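You operate a simulated robot arm through the tools that you are given. There is no shell and no other tool.

You run a simulated robot arm. Do the job below in one go: nothing can be reset, and whatever is moved stays where it is left.

## Task
Latch the right cassette, set the grey dial to 4, the black to 3, then run a print test.
Fine: one press of the test button; wait for the test to end; the cover stays up.

Only the result counts: the job must be done as asked and must still hold three seconds after the hand-in. Knocking over, shifting, dropping, spilling or breaking anything else fails it. A push-on lid holds only when it is set on centred and level and pressed home; a screw cap is set on level and turned clockwise until tight.

## Robot
A 6-joint arm with a fingered hand, fixed in place. Base frame: the origin is on the floor under the middle of its stand, x ahead of it, y to its left, z up. Readings come in mm, rad, newtons and seconds.
With the tool pointing down near the work surface it reaches from about 440 to 940 mm from the base axis. Its first joint turns from -2.897 to 2.897 rad. Payload 5 kg.
Tool frame: the origin (TCP) lies between the finger pads and is the grasp point; the fingertips stand 43 mm ahead of it; z points along the fingers, y is the line along which they close. The gripper opens to 144 mm; its body begins 50 mm behind the TCP. The gripper is a hand of 5 fingers: y runs from the thumb to the fingers, the wrist lies at [-21, -133, -233] in the tool frame, and closing takes about 1.5 s.
Orientation is that of the tool frame in the base frame, as [roll, pitch, yaw] about the fixed x, y, z axes, in that order (R = Rz(yaw) Ry(pitch) Rx(roll)). With the fingers straight down and the wrist toward the robot, the tool's x, y and z point along [0, 1, 0], [1, 0, 0] and [0, 0, -1] of the base frame.

## Interface
- The arm moves only by the tool nudge_tool. Its argument "motion" is a list of rows, each an object of numbers (a shift or turn left out is 0, a gripper value left out holds the last): "x", "y", "z": the shift along the base's x, y, z in units of 400 mm (1.0 is 400 mm); "wx", "wy", "wz": the turn, a rotation vector about the base's x, y, z in units of 45 degrees (1.0 is 45 degrees); "jaw": the closure in counts, from 0 (fully open) to 255 (shut). In form: [{"x": .., "y": .., "z": .., "wx": .., "wy": .., "wz": .., "jaw": ..}, ...]. A call has 1 to 20 rows; each row is the pose to reach, as a shift and turn from the pose commanded when the call began. A call with a number of a shift or a turn outside -1 to 1 is refused whole. A row lasts 0.2 s, in which the tool goes at most 50 mm and 0.15 rad; a call with a longer step from one row to the next is refused whole, and so is a gripper value outside its range. A pose out of reach is approached as far as the arm can. The call stops where the force on the tool passes 40 N (or 10 N more than at its start, if that is more) or the arm is blocked; 0.2 s more then pass. The fingers move at their own pace (about 72 mm/s each) and stop on an object; they squeeze with about 24 N. The grip force told is the motor's: it shows also when the fingers shut on nothing. Time passes only in rows, and 0.2 s behind the last, so rows that repeat a pose let the fingers close. The reply holds the time, the measured pose of the TCP, the force on the tool along the base axes, the opening and the grip force, in the units named above and with some noise, with the torque about the TCP (base axes, N m) and any sound that the robot's microphone picked up.
- Cameras (640 x 400 px; columns grow to the right, rows downward): "scene" is fixed at [220.4, -650.2, 1785.3]; the picture's right is [0.95, -0.33, 0.00], its down [-0.12, -0.36, -0.93] and it looks along [0.30, 0.88, -0.38] (base axes); focal length 357 px, centre (320, 200). "wrist" rides on the gripper at [86, -109, -168] in the tool frame; the picture's right is [-0.80, 0.28, -0.53], its down [-0.54, -0.73, 0.42] and it looks along [-0.27, 0.63, 0.73] (tool axes); focal length 275 px, centre (320, 200). There is no depth. A picture from a camera that has moved, and an enlarged one, comes with that camera's place and axes in the base frame and with its lens.
- get_image(camera): a new picture of that camera. The clock stands still meanwhile.
- lift_body(by): slides the trunk up (or, below 0, down) by that many mm; the arm rides with it, the base frame stays. It gives what a move gives, with no picture.
- preshape(shape): the hand has 5 fingers and takes this shape, open, in about a second: jaw (thumb against the fingers, like two jaws); tri (thumb and two fingers); tip (a fingertip pinch); poke (one finger out to press); point (the index stretched); flat (the hand flat); cup (the hand cupped); fist (a fist). The gripper value then closes the fingers along that shape, each until it touches; the sizes above hold for jaw. It gives what a move gives, with no picture.
- inspect(camera, box): a new picture of the part [left, top, right, bottom] of that camera's present view, enlarged. The clock stands still meanwhile.
- job_done(): hands the job in; it is judged then, once.

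Places have to be worked out from the pictures, the camera data and where the tool is seen. Open the gripper and draw the arm clear of the work before you hand the job in, unless the task says otherwise.

The tools are called as a command line: name --argument value ..., lists and objects as JSON in quotes. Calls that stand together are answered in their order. nudge_tool: Moves the arm, as the interface text tells. Its arguments: {"type":"object","properties":{"motion":{"type":"array"}},"required":["motion"]} The other tools are called the same way: lift_body (by) moves the trunk up or down; preshape (shape) gives the hand a shape; get_image (camera) takes a picture; inspect (camera, box) takes an enlarged picture of a part of a camera's view; job_done () hands the job in.

At the start:

```text
t: 0.0
tcp_pos: [307.1, 334.0, 1363.4]
orientation: [3.141, 0.001, 1.571]
contact_force: [0.8, -0.5, -0.3]
wrist_torque: [0.01, 0.0, -0.01]
finger_gap: 143.8
gripper_force: 0.1
shape: jaw
trunk travel left (down, up): [-525.0, 65.0]
```

scene: 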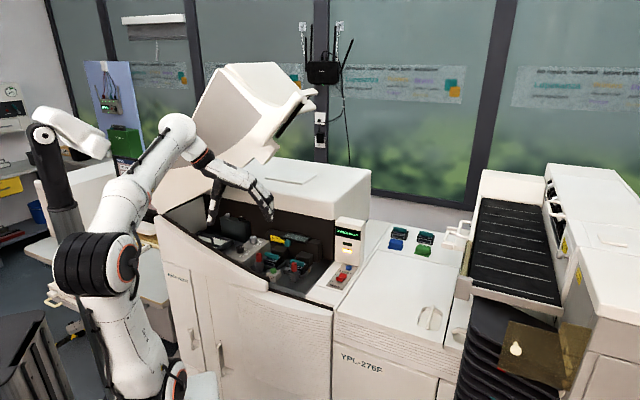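
wrist: 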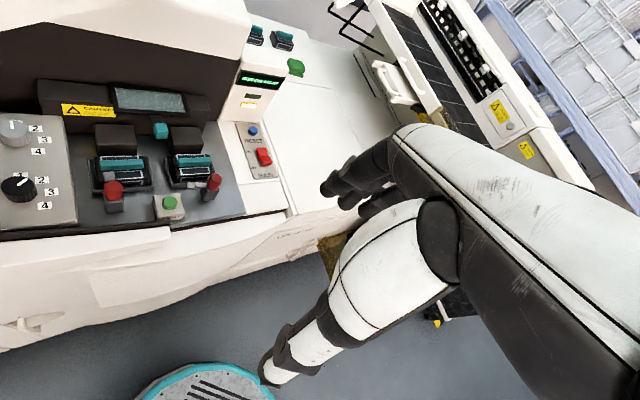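

I start by looking closely at the work area in both cameras before moving.

inspect --camera "wrist" --box '[0, 70, 320, 270]'

inspect --camera "scene" --box '[150, 170, 390, 320]'

```text
2.00 times, centred on (160, 170) of wrist
camera zoom: at [196.0, 420.7, 1532.0], right [0.28, -0.8, 0.53], down [-0.73, -0.54, -0.42], along [0.63, -0.27, -0.73], focal length 551 px, centre (640, 260)
```

zoom: 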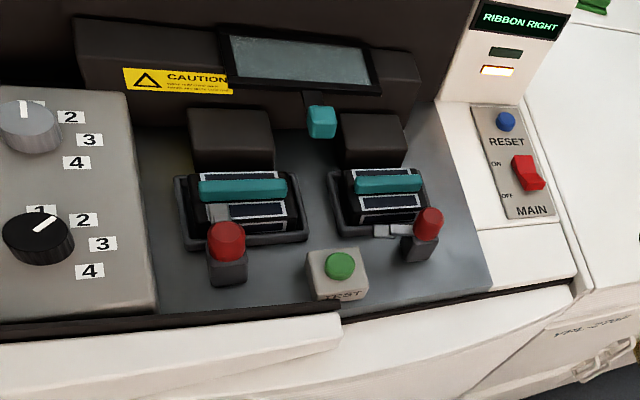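

```text
2.67 times, centred on (270, 245) of scene
camera zoom: at [220.4, -650.2, 1785.3], right [0.95, -0.33, 0.0], down [-0.12, -0.36, -0.93], along [0.3, 0.88, -0.38], focal length 952 px, centre (453, 80)
```

zoom: 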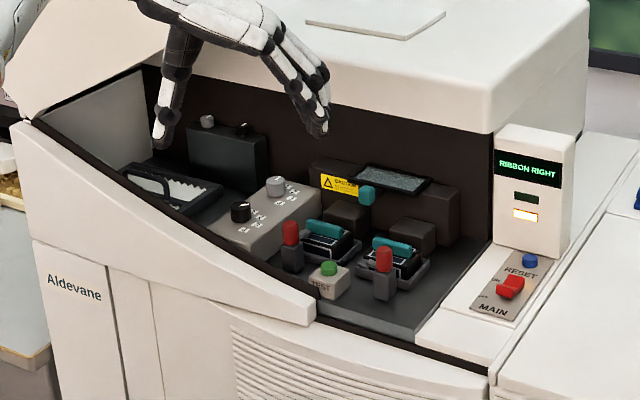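

The machine stands turned about 45° to the base, with the test button near (428,499,1027), the right red lever near (500,461,1052), the grey dial near (390,716,1058) and the black dial near (326,648,1060). I turn the hand 45° to face the machine and bring the wrist camera closer, staying well above the parts.

nudge_tool --motion '[{"x": 0.06, "y": 0.026, "z": -0.064, "wz": 0.1429}, {"x": 0.12, "y": 0.053, "z": -0.129, "wz": 0.2857}, {"x": 0.18, "y": 0.079, "z": -0.193, "wz": 0.4286}, {"x": 0.243, "y": 0.106, "z": -0.258, "wz": 0.5714}, {"x": 0.304, "y": 0.132, "z": -0.323, "wz": 0.7143}, {"x": 0.364, "y": 0.159, "z": -0.388, "wz": 0.8571}, {"x": 0.425, "y": 0.185, "z": -0.4525, "wz": 1.0}, {"x": 0.425, "y": 0.185, "z": -0.4525, "wz": 1.0}]'

get_image --camera "wrist"

get_image --camera "scene"

```text
t: 1.8
tcp_pos: [474.9, 408.1, 1184.3]
orientation: [3.14, 0.0, 2.358]
contact_force: [0.3, 0.3, -0.3]
wrist_torque: [-0.01, -0.01, 0.01]
finger_gap: 144.0
gripper_force: 0.1
shape: jaw
trunk travel left (down, up): [-525.0, 65.0]
```

```text
taken
camera wrist: at [337.1, 392.4, 1351.3], right [0.76, -0.36, 0.53], down [-0.13, -0.9, -0.42], along [0.63, 0.26, -0.73], focal length 275 px, centre (320, 200)
```

wrist: 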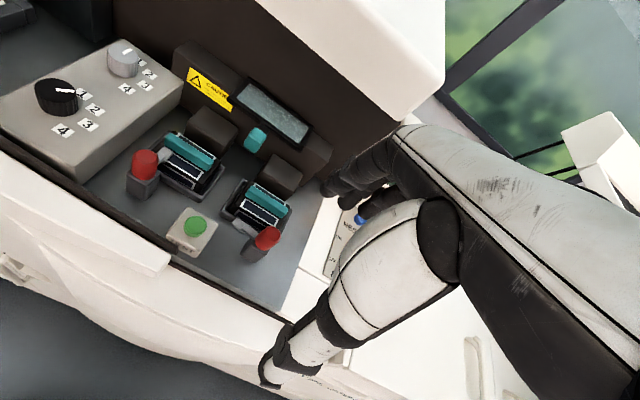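

```text
taken
```

scene: 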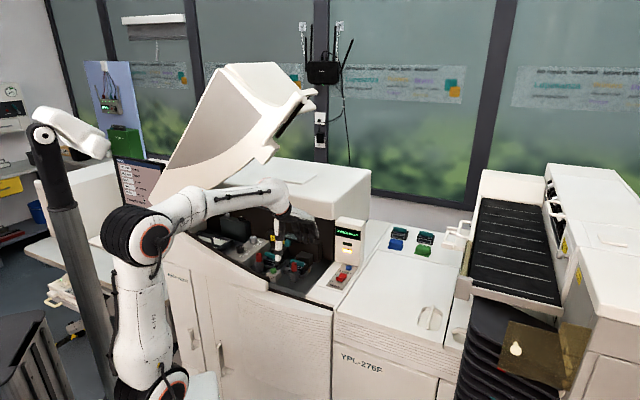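

The view is closer now; I enlarge the levers and the dials to read their state.

inspect --camera "wrist" --box '[120, 110, 320, 270]'

inspect --camera "wrist" --box '[20, 20, 180, 150]'

inspect --camera "scene" --box '[190, 210, 350, 310]'

```text
2.50 times, centred on (220, 190) of wrist
camera zoom: at [337.1, 392.4, 1351.3], right [0.76, -0.36, 0.53], down [-0.13, -0.9, -0.42], along [0.63, 0.26, -0.73], focal length 688 px, centre (570, 225)
```

zoom: 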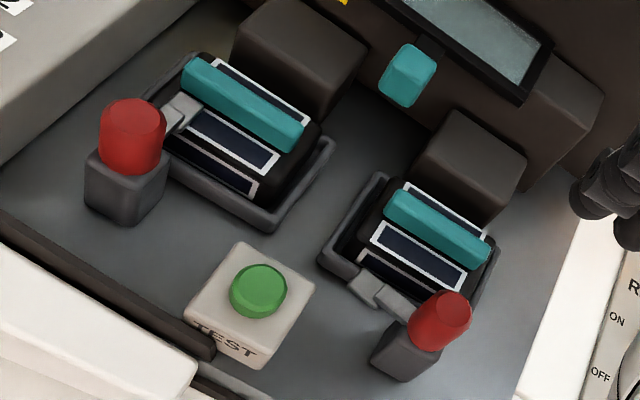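

```text
3.08 times, centred on (100, 85) of wrist
camera zoom: at [337.1, 392.4, 1351.3], right [0.76, -0.36, 0.53], down [-0.13, -0.9, -0.42], along [0.63, 0.26, -0.73], focal length 847 px, centre (997, 554)
```

zoom: 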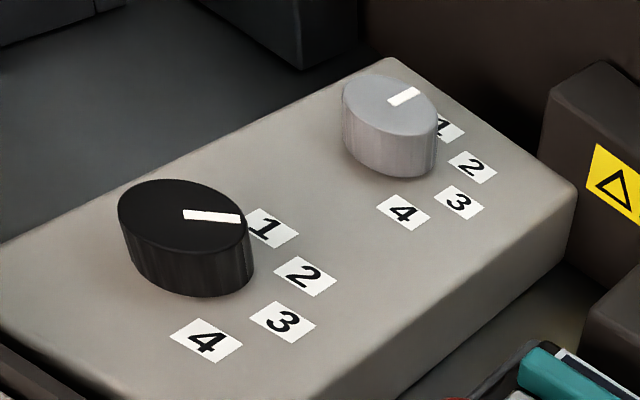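

```text
4.00 times, centred on (270, 260) of scene
camera zoom: at [220.4, -650.2, 1785.3], right [0.95, -0.33, 0.0], down [-0.12, -0.36, -0.93], along [0.3, 0.88, -0.38], focal length 1427 px, centre (520, -40)
```

zoom: 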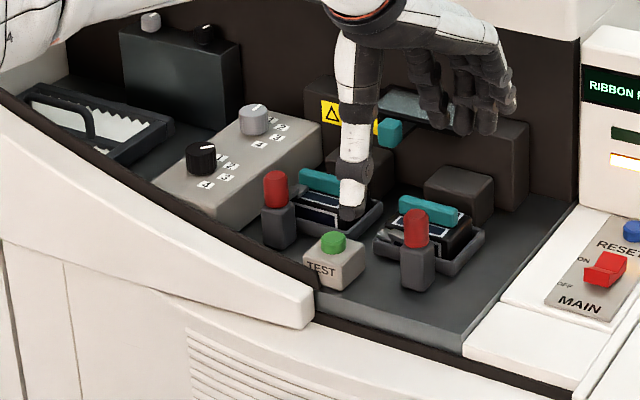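

The left latch hook points back over its cassette (latched) while the right hook points to the left, in front of its tray, so it must swing clockwise about 90°. The grey pointer reads 1 and the black one 2; I check the raised cover and the surroundings before choosing arm paths.

inspect --camera "scene" --box '[90, 50, 390, 240]'

inspect --camera "scene" --box '[240, 210, 370, 310]'

```text
2.11 times, centred on (240, 145) of scene
camera zoom: at [220.4, -650.2, 1785.3], right [0.95, -0.33, 0.0], down [-0.12, -0.36, -0.93], along [0.3, 0.88, -0.38], focal length 751 px, centre (488, 316)
```

zoom: 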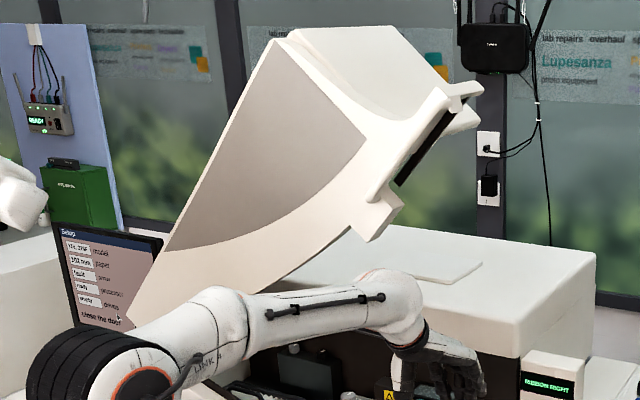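

```text
4.00 times, centred on (305, 260) of scene
camera zoom: at [220.4, -650.2, 1785.3], right [0.95, -0.33, 0.0], down [-0.12, -0.36, -0.93], along [0.3, 0.88, -0.38], focal length 1427 px, centre (380, -40)
```

zoom: 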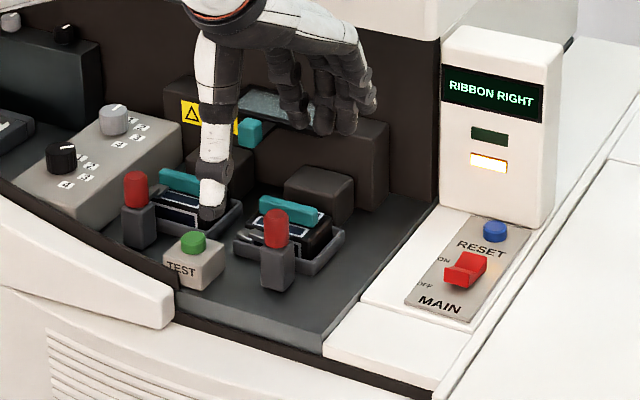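

A monitor behind the cover shows some set-up text, so I enlarge it to read it.

inspect --camera "scene" --box '[105, 145, 175, 215]'

inspect --camera "wrist" --box '[200, 150, 300, 270]'

```text
5.71 times, centred on (140, 180) of scene
camera zoom: at [220.4, -650.2, 1785.3], right [0.95, -0.33, 0.0], down [-0.12, -0.36, -0.93], along [0.3, 0.88, -0.38], focal length 2039 px, centre (1349, 314)
```

zoom: 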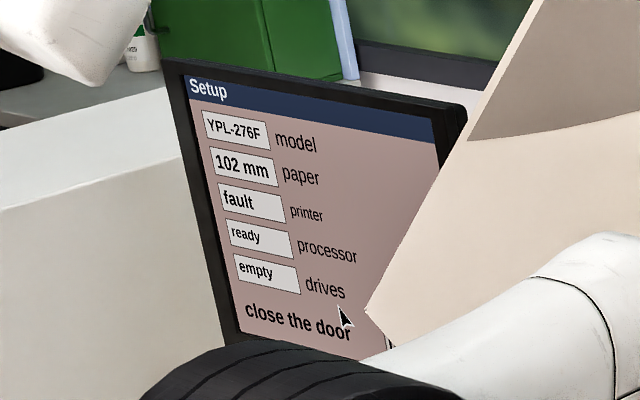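

```text
3.33 times, centred on (250, 210) of wrist
camera zoom: at [337.1, 392.4, 1351.3], right [0.76, -0.36, 0.53], down [-0.13, -0.9, -0.42], along [0.63, 0.26, -0.73], focal length 918 px, centre (553, 167)
```

zoom: 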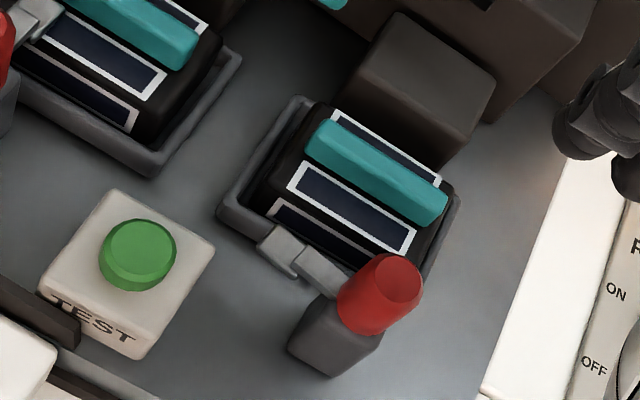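

The monitor's "close the door" line is contrary to your instruction, so the cover stays up. The right knob top sits at about (499.5, 460.5, 1064); I turn the hand to yaw 180° above it with the fingers half closed, to check the alignment before descending.

nudge_tool --motion '[{"x": 0.01, "y": 0.022, "z": -0.015, "wz": 0.1429, "jaw": 130}, {"x": 0.02, "y": 0.044, "z": -0.03, "wz": 0.2857}, {"x": 0.03, "y": 0.066, "z": -0.045, "wz": 0.4286}, {"x": 0.04, "y": 0.088, "z": -0.06, "wz": 0.5714}, {"x": 0.05, "y": 0.11, "z": -0.075, "wz": 0.7143}, {"x": 0.056, "y": 0.131, "z": -0.09, "wz": 0.8571}, {"x": 0.056, "y": 0.131, "z": -0.105, "wz": 1.0}, {"x": 0.056, "y": 0.131, "z": -0.105, "wz": 1.0}, {"x": 0.056, "y": 0.131, "z": -0.105, "wz": 1.0}]'

get_image --camera "wrist"

inspect --camera "scene" --box '[190, 180, 370, 310]'

```text
t: 3.8
tcp_pos: [498.8, 460.7, 1141.1]
orientation: [-3.141, 0.001, -3.14]
contact_force: [-0.1, 0.1, -1.3]
wrist_torque: [0.01, 0.01, 0.0]
finger_gap: 70.8
gripper_force: 0.1
shape: jaw
trunk travel left (down, up): [-525.0, 65.0]
```

```text
taken
camera wrist: at [410.8, 352.3, 1309.0], right [0.8, 0.29, 0.53], down [0.54, -0.72, -0.42], along [0.27, 0.63, -0.73], focal length 275 px, centre (320, 200)
```

wrist: 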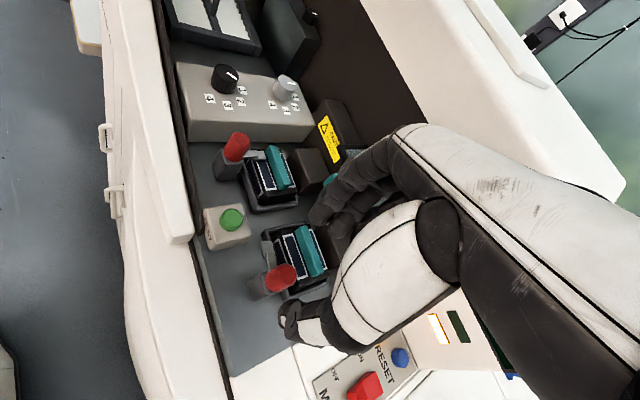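

```text
3.08 times, centred on (280, 245) of scene
camera zoom: at [220.4, -650.2, 1785.3], right [0.95, -0.33, 0.0], down [-0.12, -0.36, -0.93], along [0.3, 0.88, -0.38], focal length 1098 px, centre (443, 62)
```

zoom: 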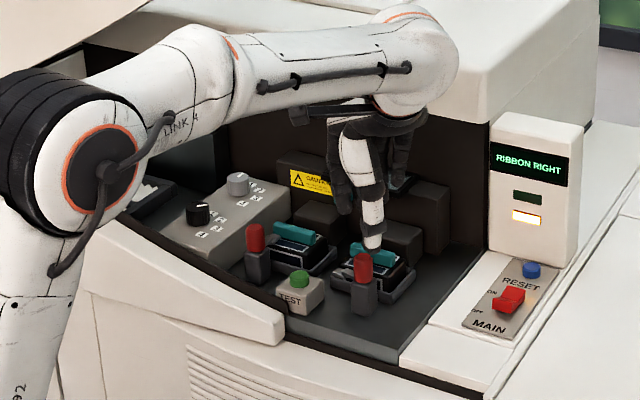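

The thumb and fingers straddle the knob in plan; I enlarge the wrist view to check the knob's position against my estimate.

inspect --camera "wrist" --box '[190, 190, 350, 350]'

inspect --camera "scene" --box '[270, 200, 350, 290]'

```text
2.50 times, centred on (270, 270) of wrist
camera zoom: at [410.8, 352.3, 1309.0], right [0.8, 0.29, 0.53], down [0.54, -0.72, -0.42], along [0.27, 0.63, -0.73], focal length 688 px, centre (445, 25)
```

zoom: 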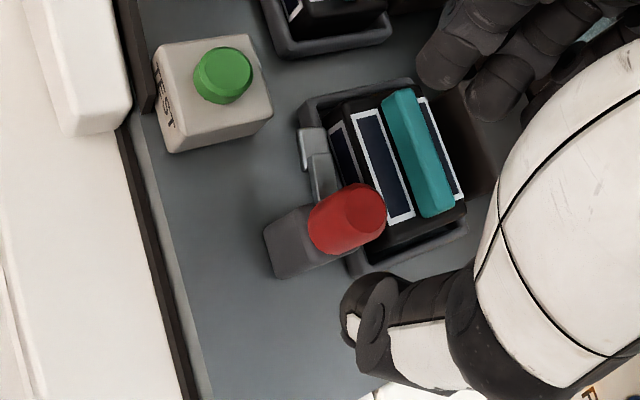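

```text
4.44 times, centred on (310, 245) of scene
camera zoom: at [220.4, -650.2, 1785.3], right [0.95, -0.33, 0.0], down [-0.12, -0.36, -0.93], along [0.3, 0.88, -0.38], focal length 1586 px, centre (364, 0)
```

zoom: 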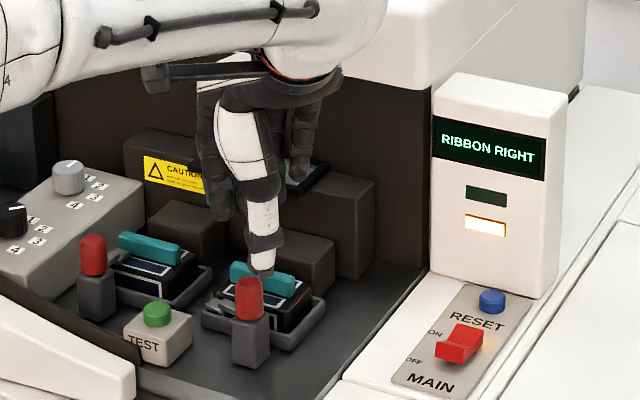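

The knob estimates average about (498.5, 461), close to the TCP line, and the cassette top (≈1025) lies below the planned fingertip height of 1040. I descend to TCP z≈1083 and look again before closing.

nudge_tool --motion '[{"z": -0.035}, {"z": -0.07}, {"z": -0.105}, {"z": -0.143}, {"z": -0.143}]'

inspect --camera "wrist" --box '[190, 170, 370, 350]'

inspect --camera "scene" --box '[270, 200, 350, 290]'

```text
t: 5.0
tcp_pos: [498.5, 460.5, 1083.3]
orientation: [-3.141, 0.0, -3.139]
contact_force: [-0.4, -0.1, 0.6]
wrist_torque: [0.01, 0.01, 0.04]
finger_gap: 71.2
gripper_force: 0.0
shape: jaw
trunk travel left (down, up): [-525.0, 65.0]
```

```text
2.22 times, centred on (280, 260) of wrist
camera zoom: at [411.8, 353.1, 1251.5], right [0.8, 0.28, 0.53], down [0.54, -0.73, -0.42], along [0.27, 0.63, -0.73], focal length 612 px, centre (409, 67)
```

zoom: 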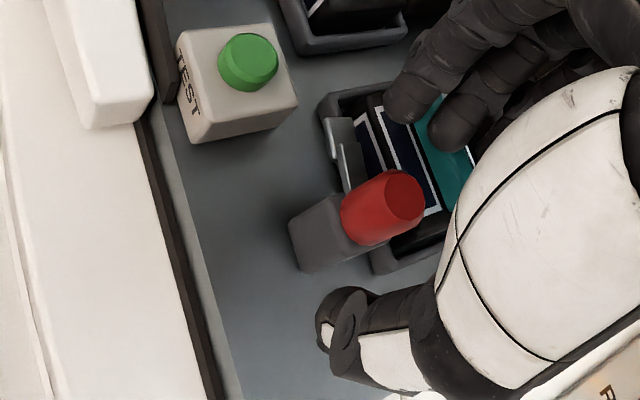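

```text
4.44 times, centred on (310, 245) of scene
camera zoom: at [220.4, -650.2, 1785.3], right [0.95, -0.33, 0.0], down [-0.12, -0.36, -0.93], along [0.3, 0.88, -0.38], focal length 1586 px, centre (364, 0)
```

zoom: 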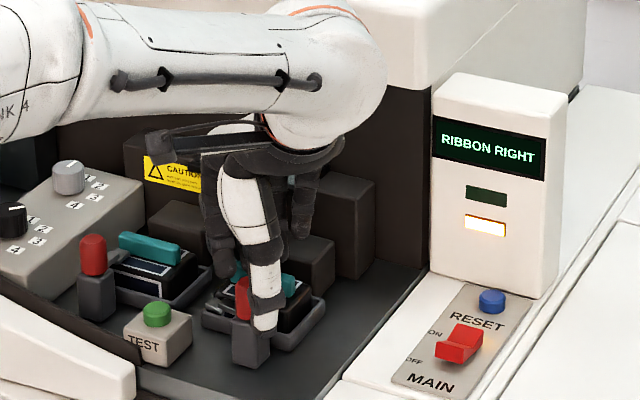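

The knob top measures (498, 461), right between thumb and index finger. I close the hand on it and hold the pose.

nudge_tool --motion '[{"jaw": 170}, {"jaw": 190}, {"jaw": 210}, {"jaw": 230}, {"jaw": 255}, {"jaw": 255}, {"jaw": 255}]'

inspect --camera "wrist" --box '[190, 170, 370, 350]'

inspect --camera "scene" --box '[270, 200, 350, 290]'

```text
t: 6.6
tcp_pos: [499.0, 460.4, 1083.9]
orientation: [-3.141, 0.0, -3.14]
contact_force: [-0.6, -7.3, -0.7]
wrist_torque: [-0.2, 0.01, 0.04]
finger_gap: 12.4
gripper_force: 24.2
shape: jaw
trunk travel left (down, up): [-525.0, 65.0]
```

```text
2.22 times, centred on (280, 260) of wrist
camera zoom: at [412.0, 352.1, 1251.5], right [0.8, 0.28, 0.53], down [0.54, -0.73, -0.42], along [0.27, 0.63, -0.73], focal length 612 px, centre (409, 67)
```

zoom: 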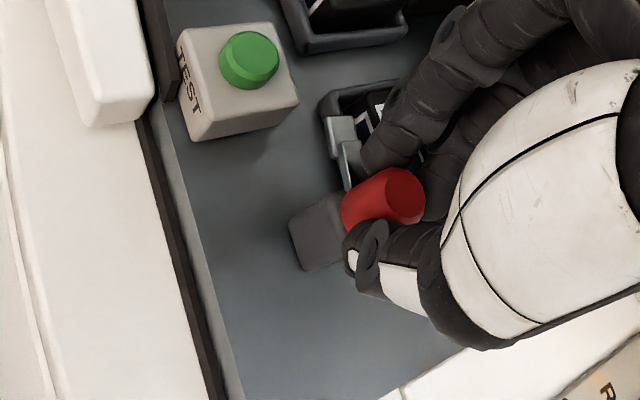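

```text
4.44 times, centred on (310, 245) of scene
camera zoom: at [220.4, -650.2, 1785.3], right [0.95, -0.33, 0.0], down [-0.12, -0.36, -0.93], along [0.3, 0.88, -0.38], focal length 1586 px, centre (364, 0)
```

zoom: 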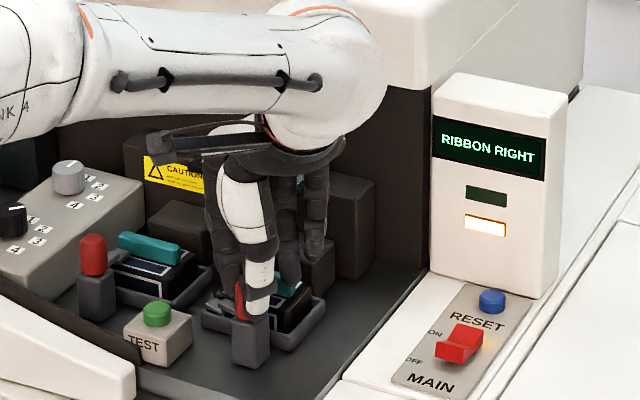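

The grip holds with 24 N on the knob. I turn the hand 45° clockwise about the knob's axis and watch the force and torque.

nudge_tool --motion '[{"wz": -0.1}, {"wz": -0.2}, {"wz": -0.3}, {"wz": -0.4}, {"wz": -0.5}, {"wz": -0.6}, {"wz": -0.7}, {"wz": -0.8}, {"wz": -0.9}, {"wz": -1.0}]'

inspect --camera "wrist" --box '[190, 150, 370, 350]'

inspect --camera "scene" --box '[270, 200, 350, 290]'

```text
t: 8.8
tcp_pos: [498.4, 460.2, 1083.8]
orientation: [-3.14, -0.001, 2.355]
contact_force: [0.9, -4.0, -6.4]
wrist_torque: [-0.1, -0.09, 0.02]
finger_gap: 12.1
gripper_force: 23.9
shape: jaw
trunk travel left (down, up): [-525.0, 65.0]
```

```text
2.00 times, centred on (280, 250) of wrist
camera zoom: at [359.6, 444.7, 1251.9], right [0.76, -0.36, 0.53], down [-0.13, -0.9, -0.42], along [0.63, 0.25, -0.73], focal length 551 px, centre (400, 100)
```

zoom: 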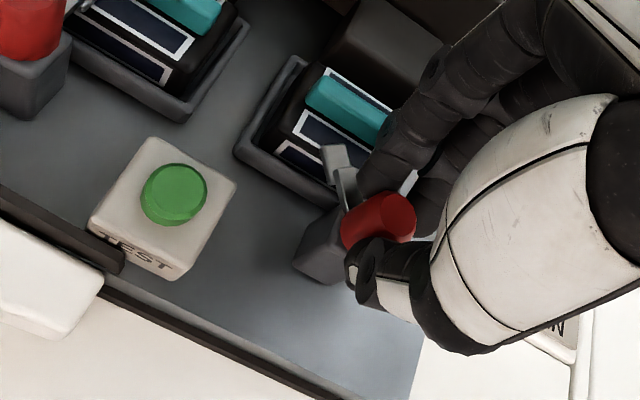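

```text
4.44 times, centred on (310, 245) of scene
camera zoom: at [220.4, -650.2, 1785.3], right [0.95, -0.33, 0.0], down [-0.12, -0.36, -0.93], along [0.3, 0.88, -0.38], focal length 1586 px, centre (364, 0)
```

zoom: 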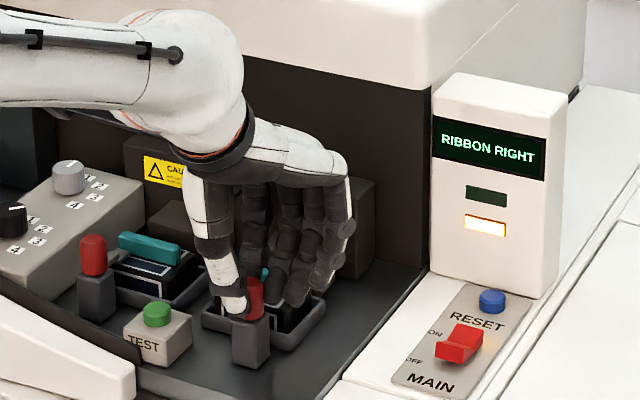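

The hook turned along with the hand and now points diagonally over the tray rim. I turn the second 45°.

nudge_tool --motion '[{"wz": -0.1}, {"wz": -0.2}, {"wz": -0.3}, {"wz": -0.4}, {"wz": -0.5}, {"wz": -0.6}, {"wz": -0.7}, {"wz": -0.8}, {"wz": -0.9}, {"wz": -1.0}, {"wz": -1.0}]'

inspect --camera "wrist" --box '[190, 150, 370, 350]'

inspect --camera "scene" --box '[270, 200, 350, 290]'

```text
t: 11.2
tcp_pos: [499.0, 460.5, 1083.6]
orientation: [-3.141, 0.001, 1.572]
contact_force: [-0.4, -3.3, -6.6]
wrist_torque: [-0.04, -0.1, 0.06]
finger_gap: 12.3
gripper_force: 24.2
shape: jaw
trunk travel left (down, up): [-525.0, 65.0]
```

```text
2.00 times, centred on (280, 250) of wrist
camera zoom: at [388.3, 547.7, 1251.9], right [0.28, -0.8, 0.53], down [-0.73, -0.54, -0.42], along [0.63, -0.27, -0.73], focal length 551 px, centre (400, 100)
```

zoom: 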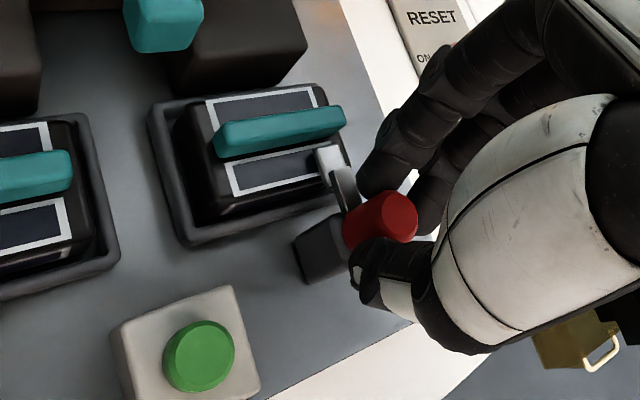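

```text
4.44 times, centred on (310, 245) of scene
camera zoom: at [220.4, -650.2, 1785.3], right [0.95, -0.33, 0.0], down [-0.12, -0.36, -0.93], along [0.3, 0.88, -0.38], focal length 1586 px, centre (364, 0)
```

zoom: 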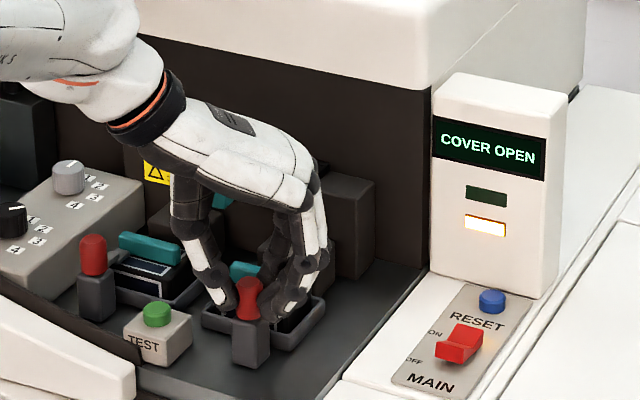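

The display changed from RIBBON RIGHT to COVER OPEN, so the right cassette is latched. I open the fingers and rise clear of the knob.

nudge_tool --motion '[{"jaw": 200}, {"jaw": 150}, {"jaw": 130}, {"jaw": 130}, {"jaw": 130}]'

nudge_tool --motion '[{"z": 0.05}, {"z": 0.12}, {"z": 0.2}, {"z": 0.3}, {"z": 0.3}]'

get_image --camera "wrist"

inspect --camera "scene" --box '[190, 190, 370, 310]'

```text
t: 12.4
tcp_pos: [498.7, 460.3, 1085.3]
orientation: [-3.141, 0.0, 1.572]
contact_force: [0.0, 0.2, 1.1]
wrist_torque: [0.01, -0.01, -0.03]
finger_gap: 69.9
gripper_force: 0.0
shape: jaw
trunk travel left (down, up): [-525.0, 65.0]
```

```text
t: 13.6
tcp_pos: [498.1, 461.6, 1203.6]
orientation: [-3.141, 0.006, 1.574]
contact_force: [0.0, -0.6, -0.9]
wrist_torque: [0.01, 0.05, -0.03]
finger_gap: 70.3
gripper_force: 0.0
shape: jaw
trunk travel left (down, up): [-525.0, 65.0]
```

```text
taken
camera wrist: at [387.5, 549.5, 1370.1], right [0.29, -0.79, 0.54], down [-0.72, -0.55, -0.42], along [0.63, -0.27, -0.73], focal length 275 px, centre (320, 200)
```

wrist: 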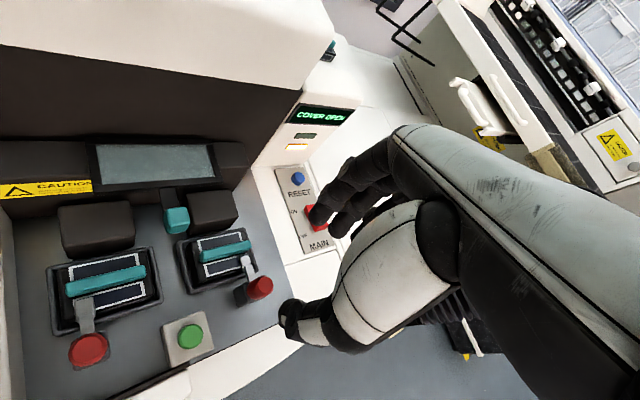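

```text
3.33 times, centred on (280, 250) of scene
camera zoom: at [220.4, -650.2, 1785.3], right [0.95, -0.33, 0.0], down [-0.12, -0.36, -0.93], along [0.3, 0.88, -0.38], focal length 1189 px, centre (453, 33)
```

zoom: 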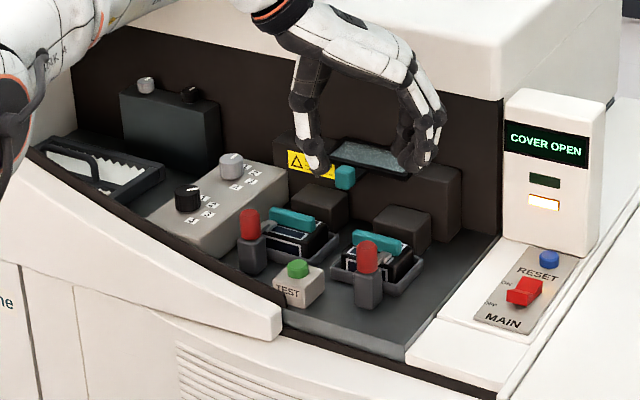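

I look at both latches, the caution label and the teal block under the screen more closely, since the display now reports the open cover.

inspect --camera "wrist" --box '[130, 130, 290, 310]'

inspect --camera "wrist" --box '[0, 130, 100, 210]'

inspect --camera "wrist" --box '[260, 90, 380, 180]'

inspect --camera "scene" --box '[105, 145, 175, 215]'

```text
2.22 times, centred on (210, 220) of wrist
camera zoom: at [387.5, 549.5, 1370.1], right [0.29, -0.79, 0.54], down [-0.72, -0.55, -0.42], along [0.63, -0.27, -0.73], focal length 612 px, centre (564, 156)
```

zoom: 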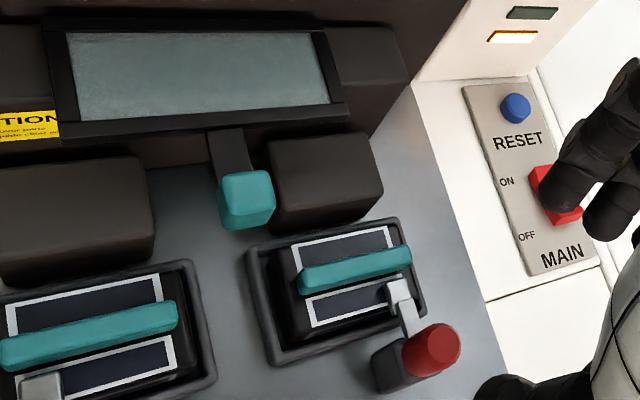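

```text
5.00 times, centred on (50, 170) of wrist
camera zoom: at [387.5, 549.5, 1370.1], right [0.29, -0.79, 0.54], down [-0.72, -0.55, -0.42], along [0.63, -0.27, -0.73], focal length 1376 px, centre (1670, 350)
```

zoom: 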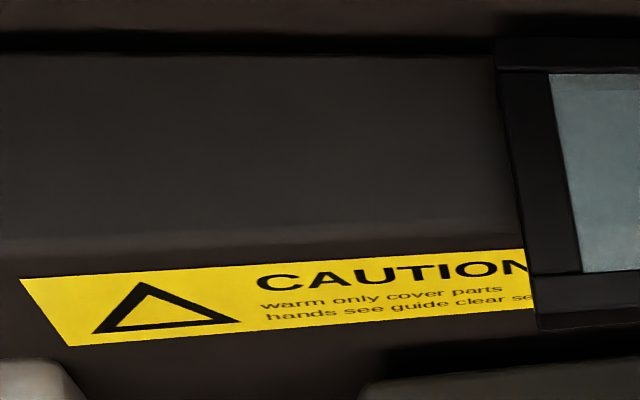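

```text
4.44 times, centred on (320, 135) of wrist
camera zoom: at [387.5, 549.5, 1370.1], right [0.29, -0.79, 0.54], down [-0.72, -0.55, -0.42], along [0.63, -0.27, -0.73], focal length 1224 px, centre (320, 489)
```

zoom: 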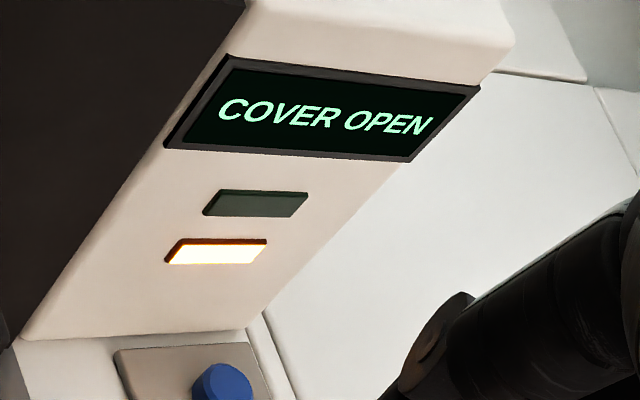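

```text
5.71 times, centred on (140, 180) of scene
camera zoom: at [220.4, -650.2, 1785.3], right [0.95, -0.33, 0.0], down [-0.12, -0.36, -0.93], along [0.3, 0.88, -0.38], focal length 2039 px, centre (1349, 314)
```

zoom: 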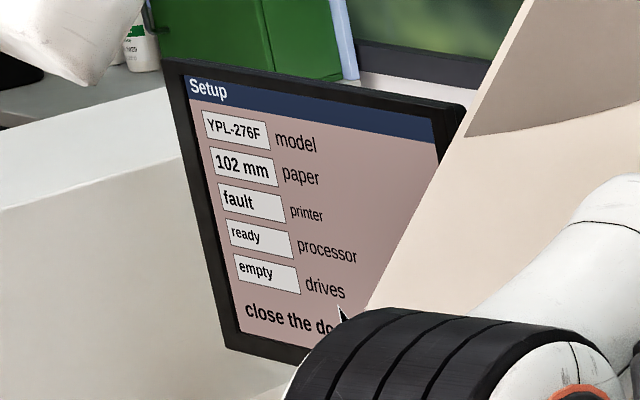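

The latch looks right. Before working at the dials I need the raised cover's position, because the arm must pass under it, so I draw back and up and turn the wrist camera toward it.

nudge_tool --motion '[{"x": -0.02, "y": 0, "z": 0.03, "wz": 0.125}, {"x": -0.04, "y": -0.01, "z": 0.06, "wz": 0.25}, {"x": -0.07, "y": -0.02, "z": 0.09, "wz": 0.375}, {"x": -0.1, "y": -0.02, "z": 0.12, "wz": 0.5}, {"x": -0.13, "y": -0.03, "z": 0.15, "wz": 0.625}, {"x": -0.16, "y": -0.03, "z": 0.18, "wz": 0.75}, {"x": -0.18, "y": -0.03, "z": 0.21, "wz": 0.875}, {"x": -0.195, "y": -0.03, "z": 0.24, "wz": 1.0}, {"x": -0.195, "y": -0.03, "z": 0.24, "wz": 1.0}]'

nudge_tool --motion '[{"wz": 0.1}, {"wz": 0.2}, {"wz": 0.35}, {"wz": 0.5}, {"wz": 0.65}, {"wz": 0.8}, {"wz": 0.9}, {"wz": 1.0}, {"wz": 1.0}]'

get_image --camera "wrist"

get_image --camera "scene"

```text
t: 15.6
tcp_pos: [421.7, 448.5, 1299.8]
orientation: [3.141, -0.001, 2.359]
contact_force: [-0.1, -1.0, 0.5]
wrist_torque: [0.0, -0.02, -0.01]
finger_gap: 70.5
gripper_force: 0.0
shape: jaw
trunk travel left (down, up): [-525.0, 65.0]
```

```text
t: 17.6
tcp_pos: [421.9, 449.2, 1300.3]
orientation: [-3.142, -0.001, -3.141]
contact_force: [0.5, -0.5, 0.4]
wrist_torque: [0.02, 0.06, 0.03]
finger_gap: 70.4
gripper_force: 0.0
shape: jaw
trunk travel left (down, up): [-525.0, 65.0]
```

```text
taken
camera wrist: at [333.4, 340.5, 1468.0], right [0.8, 0.29, 0.53], down [0.54, -0.72, -0.42], along [0.27, 0.63, -0.73], focal length 275 px, centre (320, 200)
```

wrist: 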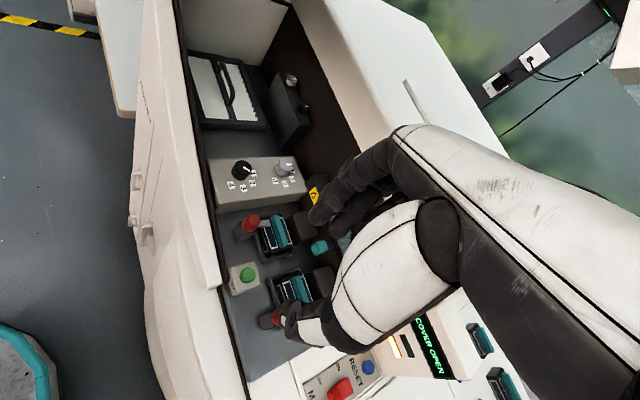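

```text
taken
```

scene: 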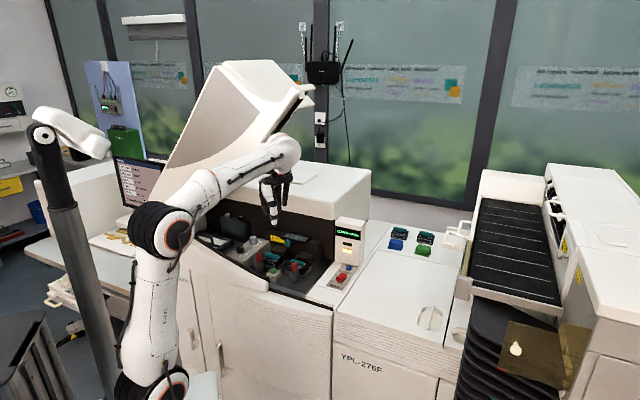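

The cover is just above this view's upper edge, so I tilt the hand about 30° upward toward the machine's left to bring it in.

nudge_tool --motion '[{"wx": 0.1, "wy": -0.043}, {"wx": 0.2, "wy": -0.087}, {"wx": 0.3, "wy": -0.13}, {"wx": 0.41, "wy": -0.174}, {"wx": 0.51, "wy": -0.217}, {"wx": 0.613, "wy": -0.26}, {"wx": 0.613, "wy": -0.26}]'

get_image --camera "wrist"

```text
t: 19.2
tcp_pos: [421.4, 448.1, 1299.8]
orientation: [2.653, 0.198, 3.094]
contact_force: [-0.3, 0.7, -0.3]
wrist_torque: [-0.01, -0.01, 0.0]
finger_gap: 70.4
gripper_force: 0.0
shape: jaw
trunk travel left (down, up): [-525.0, 65.0]
```

```text
taken
camera wrist: at [307.3, 279.4, 1378.8], right [0.66, -0.03, 0.75], down [0.65, -0.47, -0.59], along [0.37, 0.88, -0.29], focal length 275 px, centre (320, 200)
```

wrist: 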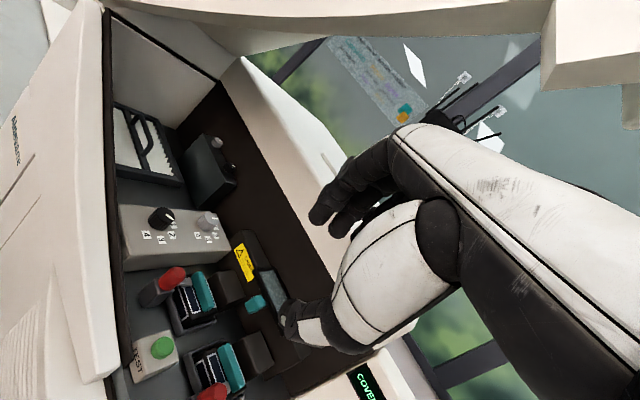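

The cover's lower front edge and handle block are visible along the top; the block corner triangulates to about (408, 443, 1463). I enlarge that strip to trace the edge.

inspect --camera "wrist" --box '[80, 0, 400, 200]'

inspect --camera "scene" --box '[120, 50, 340, 230]'

```text
2.00 times, centred on (240, 100) of wrist
camera zoom: at [307.3, 279.4, 1378.8], right [0.66, -0.03, 0.75], down [0.65, -0.47, -0.59], along [0.37, 0.88, -0.29], focal length 551 px, centre (480, 400)
```

zoom: 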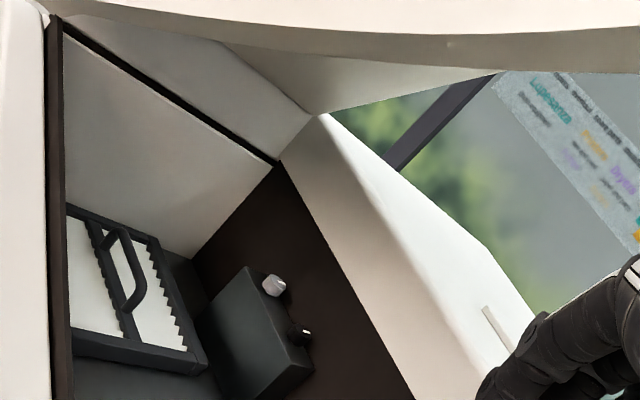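

```text
2.22 times, centred on (230, 140) of scene
camera zoom: at [220.4, -650.2, 1785.3], right [0.95, -0.33, 0.0], down [-0.12, -0.36, -0.93], along [0.3, 0.88, -0.38], focal length 793 px, centre (520, 333)
```

zoom: 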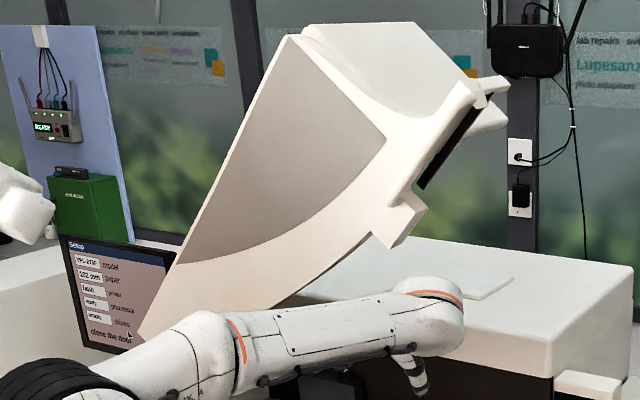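

The cover's lower front edge lies in a plane D≈600–615 mm and drops from z≈1480 on the right to ≈1334 above the dials' left side, so the wrist must stay on the right-hand side (yaw near 180°) for the grey dial. I look closely at the space around the dials.

inspect --camera "wrist" --box '[90, 90, 290, 290]'

inspect --camera "scene" --box '[190, 200, 310, 280]'

```text
2.00 times, centred on (190, 190) of wrist
camera zoom: at [307.3, 279.4, 1378.8], right [0.66, -0.03, 0.75], down [0.65, -0.47, -0.59], along [0.37, 0.88, -0.29], focal length 551 px, centre (580, 220)
```

zoom: 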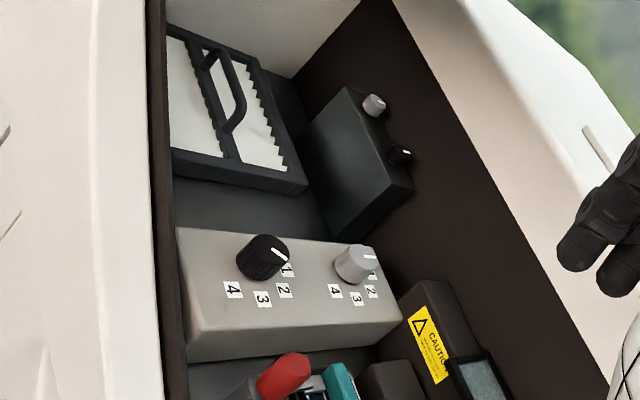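

```text
5.00 times, centred on (250, 240) of scene
camera zoom: at [220.4, -650.2, 1785.3], right [0.95, -0.33, 0.0], down [-0.12, -0.36, -0.93], along [0.3, 0.88, -0.38], focal length 1784 px, centre (670, 0)
```

zoom: 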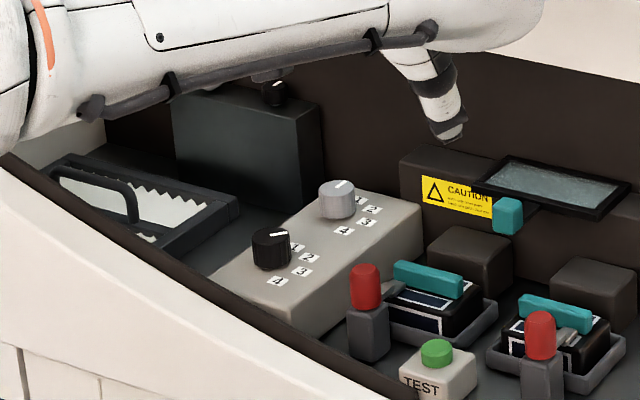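

The black box to the left is clear of the dials' immediate surroundings, but four spread fingers would come close to the neighbouring dial. I untilt the hand and try the "tri" shape to get a smaller footprint.

nudge_tool --motion '[{"wx": -0.1, "wy": 0.043}, {"wx": -0.2, "wy": 0.087}, {"wx": -0.3, "wy": 0.13}, {"wx": -0.41, "wy": 0.174}, {"wx": -0.51, "wy": 0.217}, {"wx": -0.613, "wy": 0.26}, {"wx": -0.613, "wy": 0.26}]'

preshape --shape "tri"

get_image --camera "wrist"

inspect --camera "scene" --box '[190, 130, 350, 250]'

```text
t: 20.8
tcp_pos: [419.8, 448.5, 1300.7]
orientation: [-3.139, 0.0, 3.141]
contact_force: [0.2, 1.0, -0.6]
wrist_torque: [0.0, 0.03, 0.03]
finger_gap: 70.6
gripper_force: 0.1
shape: jaw
trunk travel left (down, up): [-525.0, 65.0]
```

```text
t: 21.7
tcp_pos: [420.1, 449.1, 1300.9]
orientation: [3.141, -0.002, -3.142]
contact_force: [-0.4, 0.8, -0.3]
wrist_torque: [-0.01, -0.03, -0.02]
finger_gap: 144.0
gripper_force: 0.1
shape: tri
trunk travel left (down, up): [-525.0, 65.0]
```

```text
taken
camera wrist: at [332.8, 340.2, 1468.3], right [0.8, 0.28, 0.53], down [0.54, -0.73, -0.42], along [0.27, 0.63, -0.73], focal length 275 px, centre (320, 200)
```

wrist: 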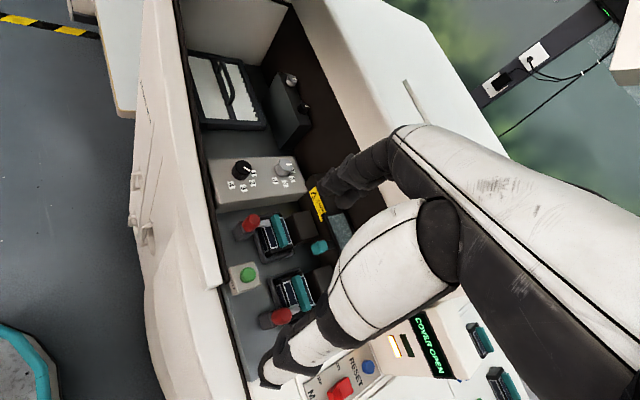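

```text
3.33 times, centred on (270, 190) of scene
camera zoom: at [220.4, -650.2, 1785.3], right [0.95, -0.33, 0.0], down [-0.12, -0.36, -0.93], along [0.3, 0.88, -0.38], focal length 1189 px, centre (487, 233)
```

zoom: 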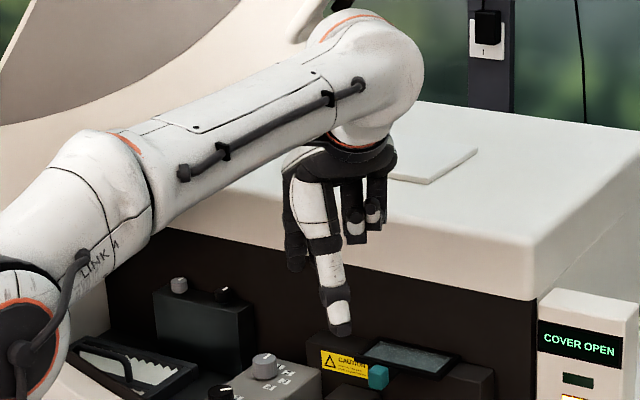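

In "tri" the ring and little fingers are folded out of the way. I set the closure to 120 and look at where the thumb and two fingertips sit.

nudge_tool --motion '[{"jaw": 120}, {"jaw": 120}, {"jaw": 120}, {"jaw": 120}, {"jaw": 120}]'

inspect --camera "wrist" --box '[200, 140, 420, 380]'

inspect --camera "scene" --box '[240, 150, 320, 230]'

```text
t: 22.9
tcp_pos: [420.5, 448.8, 1300.3]
orientation: [3.142, 0.002, 3.141]
contact_force: [-0.2, -0.1, 0.0]
wrist_torque: [-0.03, 0.01, 0.0]
finger_gap: 76.7
gripper_force: 0.1
shape: tri
trunk travel left (down, up): [-525.0, 65.0]
```

```text
1.67 times, centred on (310, 260) of wrist
camera zoom: at [332.8, 340.2, 1468.2], right [0.8, 0.28, 0.53], down [0.54, -0.73, -0.42], along [0.27, 0.63, -0.73], focal length 459 px, centre (337, 100)
```

zoom: 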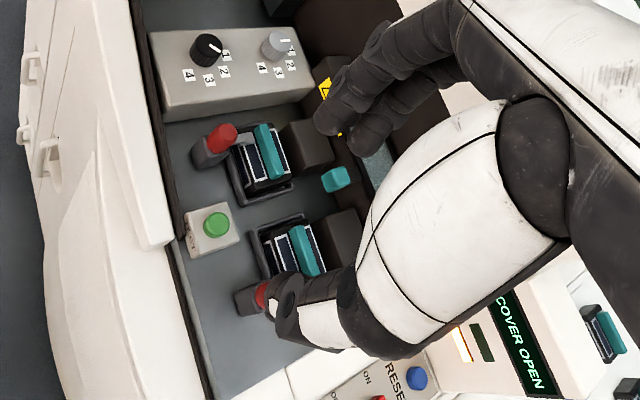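

```text
5.00 times, centred on (280, 190) of scene
camera zoom: at [220.4, -650.2, 1785.3], right [0.95, -0.33, 0.0], down [-0.12, -0.36, -0.93], along [0.3, 0.88, -0.38], focal length 1784 px, centre (520, 250)
```

zoom: 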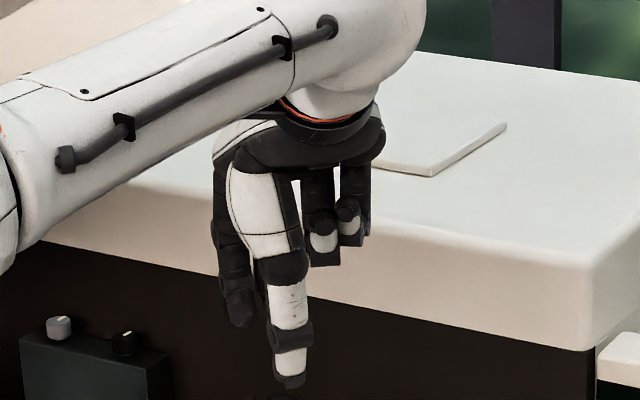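

The "tri" hand is compact with thumb and two fingers about 77 mm apart. I lower the trunk by 150 mm so that the forearm reaches in from below, well clear of the raised cover.

lift_body --by -150

get_image --camera "scene"

get_image --camera "wrist"

```text
t: 24.6
tcp_pos: [419.4, 449.5, 1149.9]
orientation: [3.141, 0.0, -3.14]
contact_force: [-0.2, -0.8, -0.4]
wrist_torque: [-0.01, 0.02, -0.01]
finger_gap: 76.9
gripper_force: 0.0
shape: tri
trunk travel left (down, up): [-375.0, 215.0]
```

```text
taken
```

scene: 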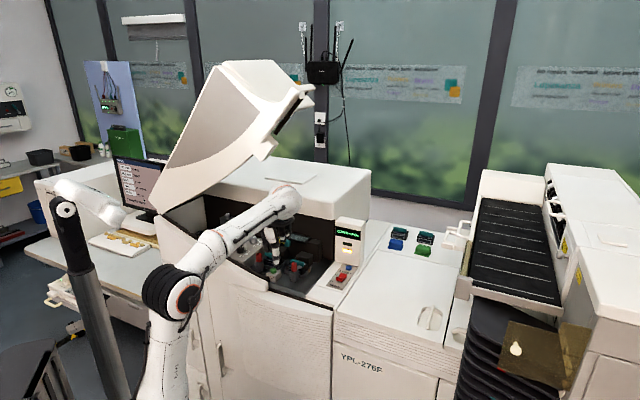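

```text
taken
camera wrist: at [332.8, 340.1, 1318.4], right [0.8, 0.28, 0.53], down [0.54, -0.73, -0.42], along [0.27, 0.63, -0.73], focal length 275 px, centre (320, 200)
```

wrist: 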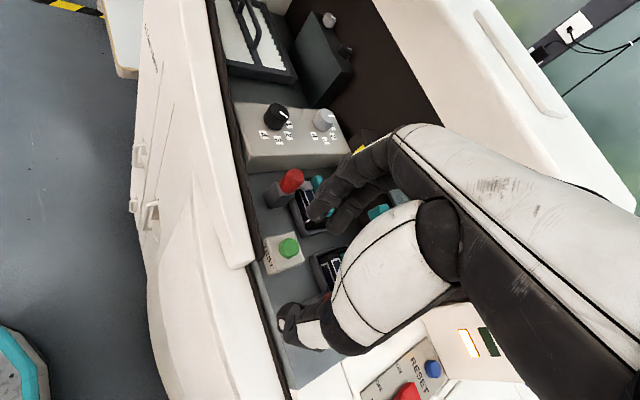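

The forearm now slopes up to the wrist, well below the cover. I move the hand over the black dial at about (326.5, 654.5), keeping the fingertips at z≈1082.

nudge_tool --motion '[{"x": -0.025, "y": 0.06, "z": 0}, {"x": -0.055, "y": 0.12, "z": 0}, {"x": -0.085, "y": 0.185, "z": 0}, {"x": -0.115, "y": 0.25, "z": -0.01}, {"x": -0.145, "y": 0.315, "z": -0.02}, {"x": -0.175, "y": 0.385, "z": -0.03}, {"x": -0.21, "y": 0.45, "z": -0.045}, {"x": -0.232, "y": 0.5125, "z": -0.0625}, {"x": -0.232, "y": 0.5125, "z": -0.0625}]'

get_image --camera "wrist"

get_image --camera "scene"

```text
t: 26.6
tcp_pos: [327.9, 656.4, 1127.1]
orientation: [-3.141, -0.001, -3.141]
contact_force: [0.0, 0.7, -0.4]
wrist_torque: [-0.04, 0.0, 0.01]
finger_gap: 76.4
gripper_force: 0.1
shape: tri
trunk travel left (down, up): [-375.0, 215.0]
```

```text
taken
camera wrist: at [239.7, 546.8, 1295.1], right [0.8, 0.28, 0.53], down [0.54, -0.73, -0.42], along [0.27, 0.63, -0.73], focal length 275 px, centre (320, 200)
```

wrist: 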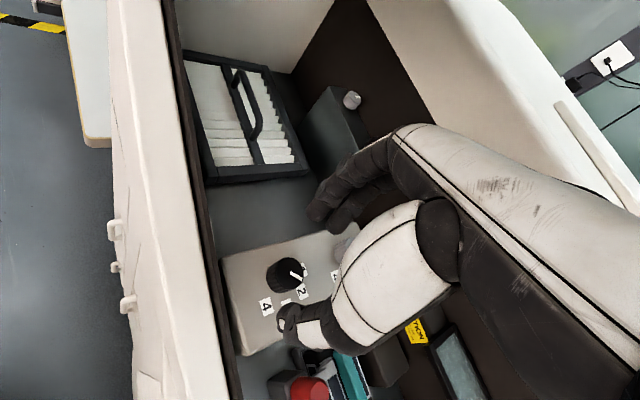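

```text
taken
```

scene: 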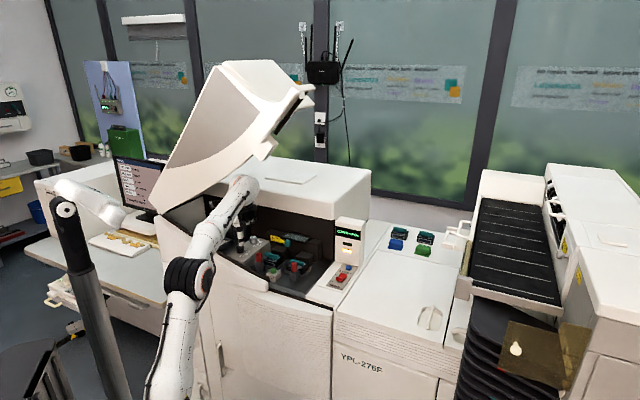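

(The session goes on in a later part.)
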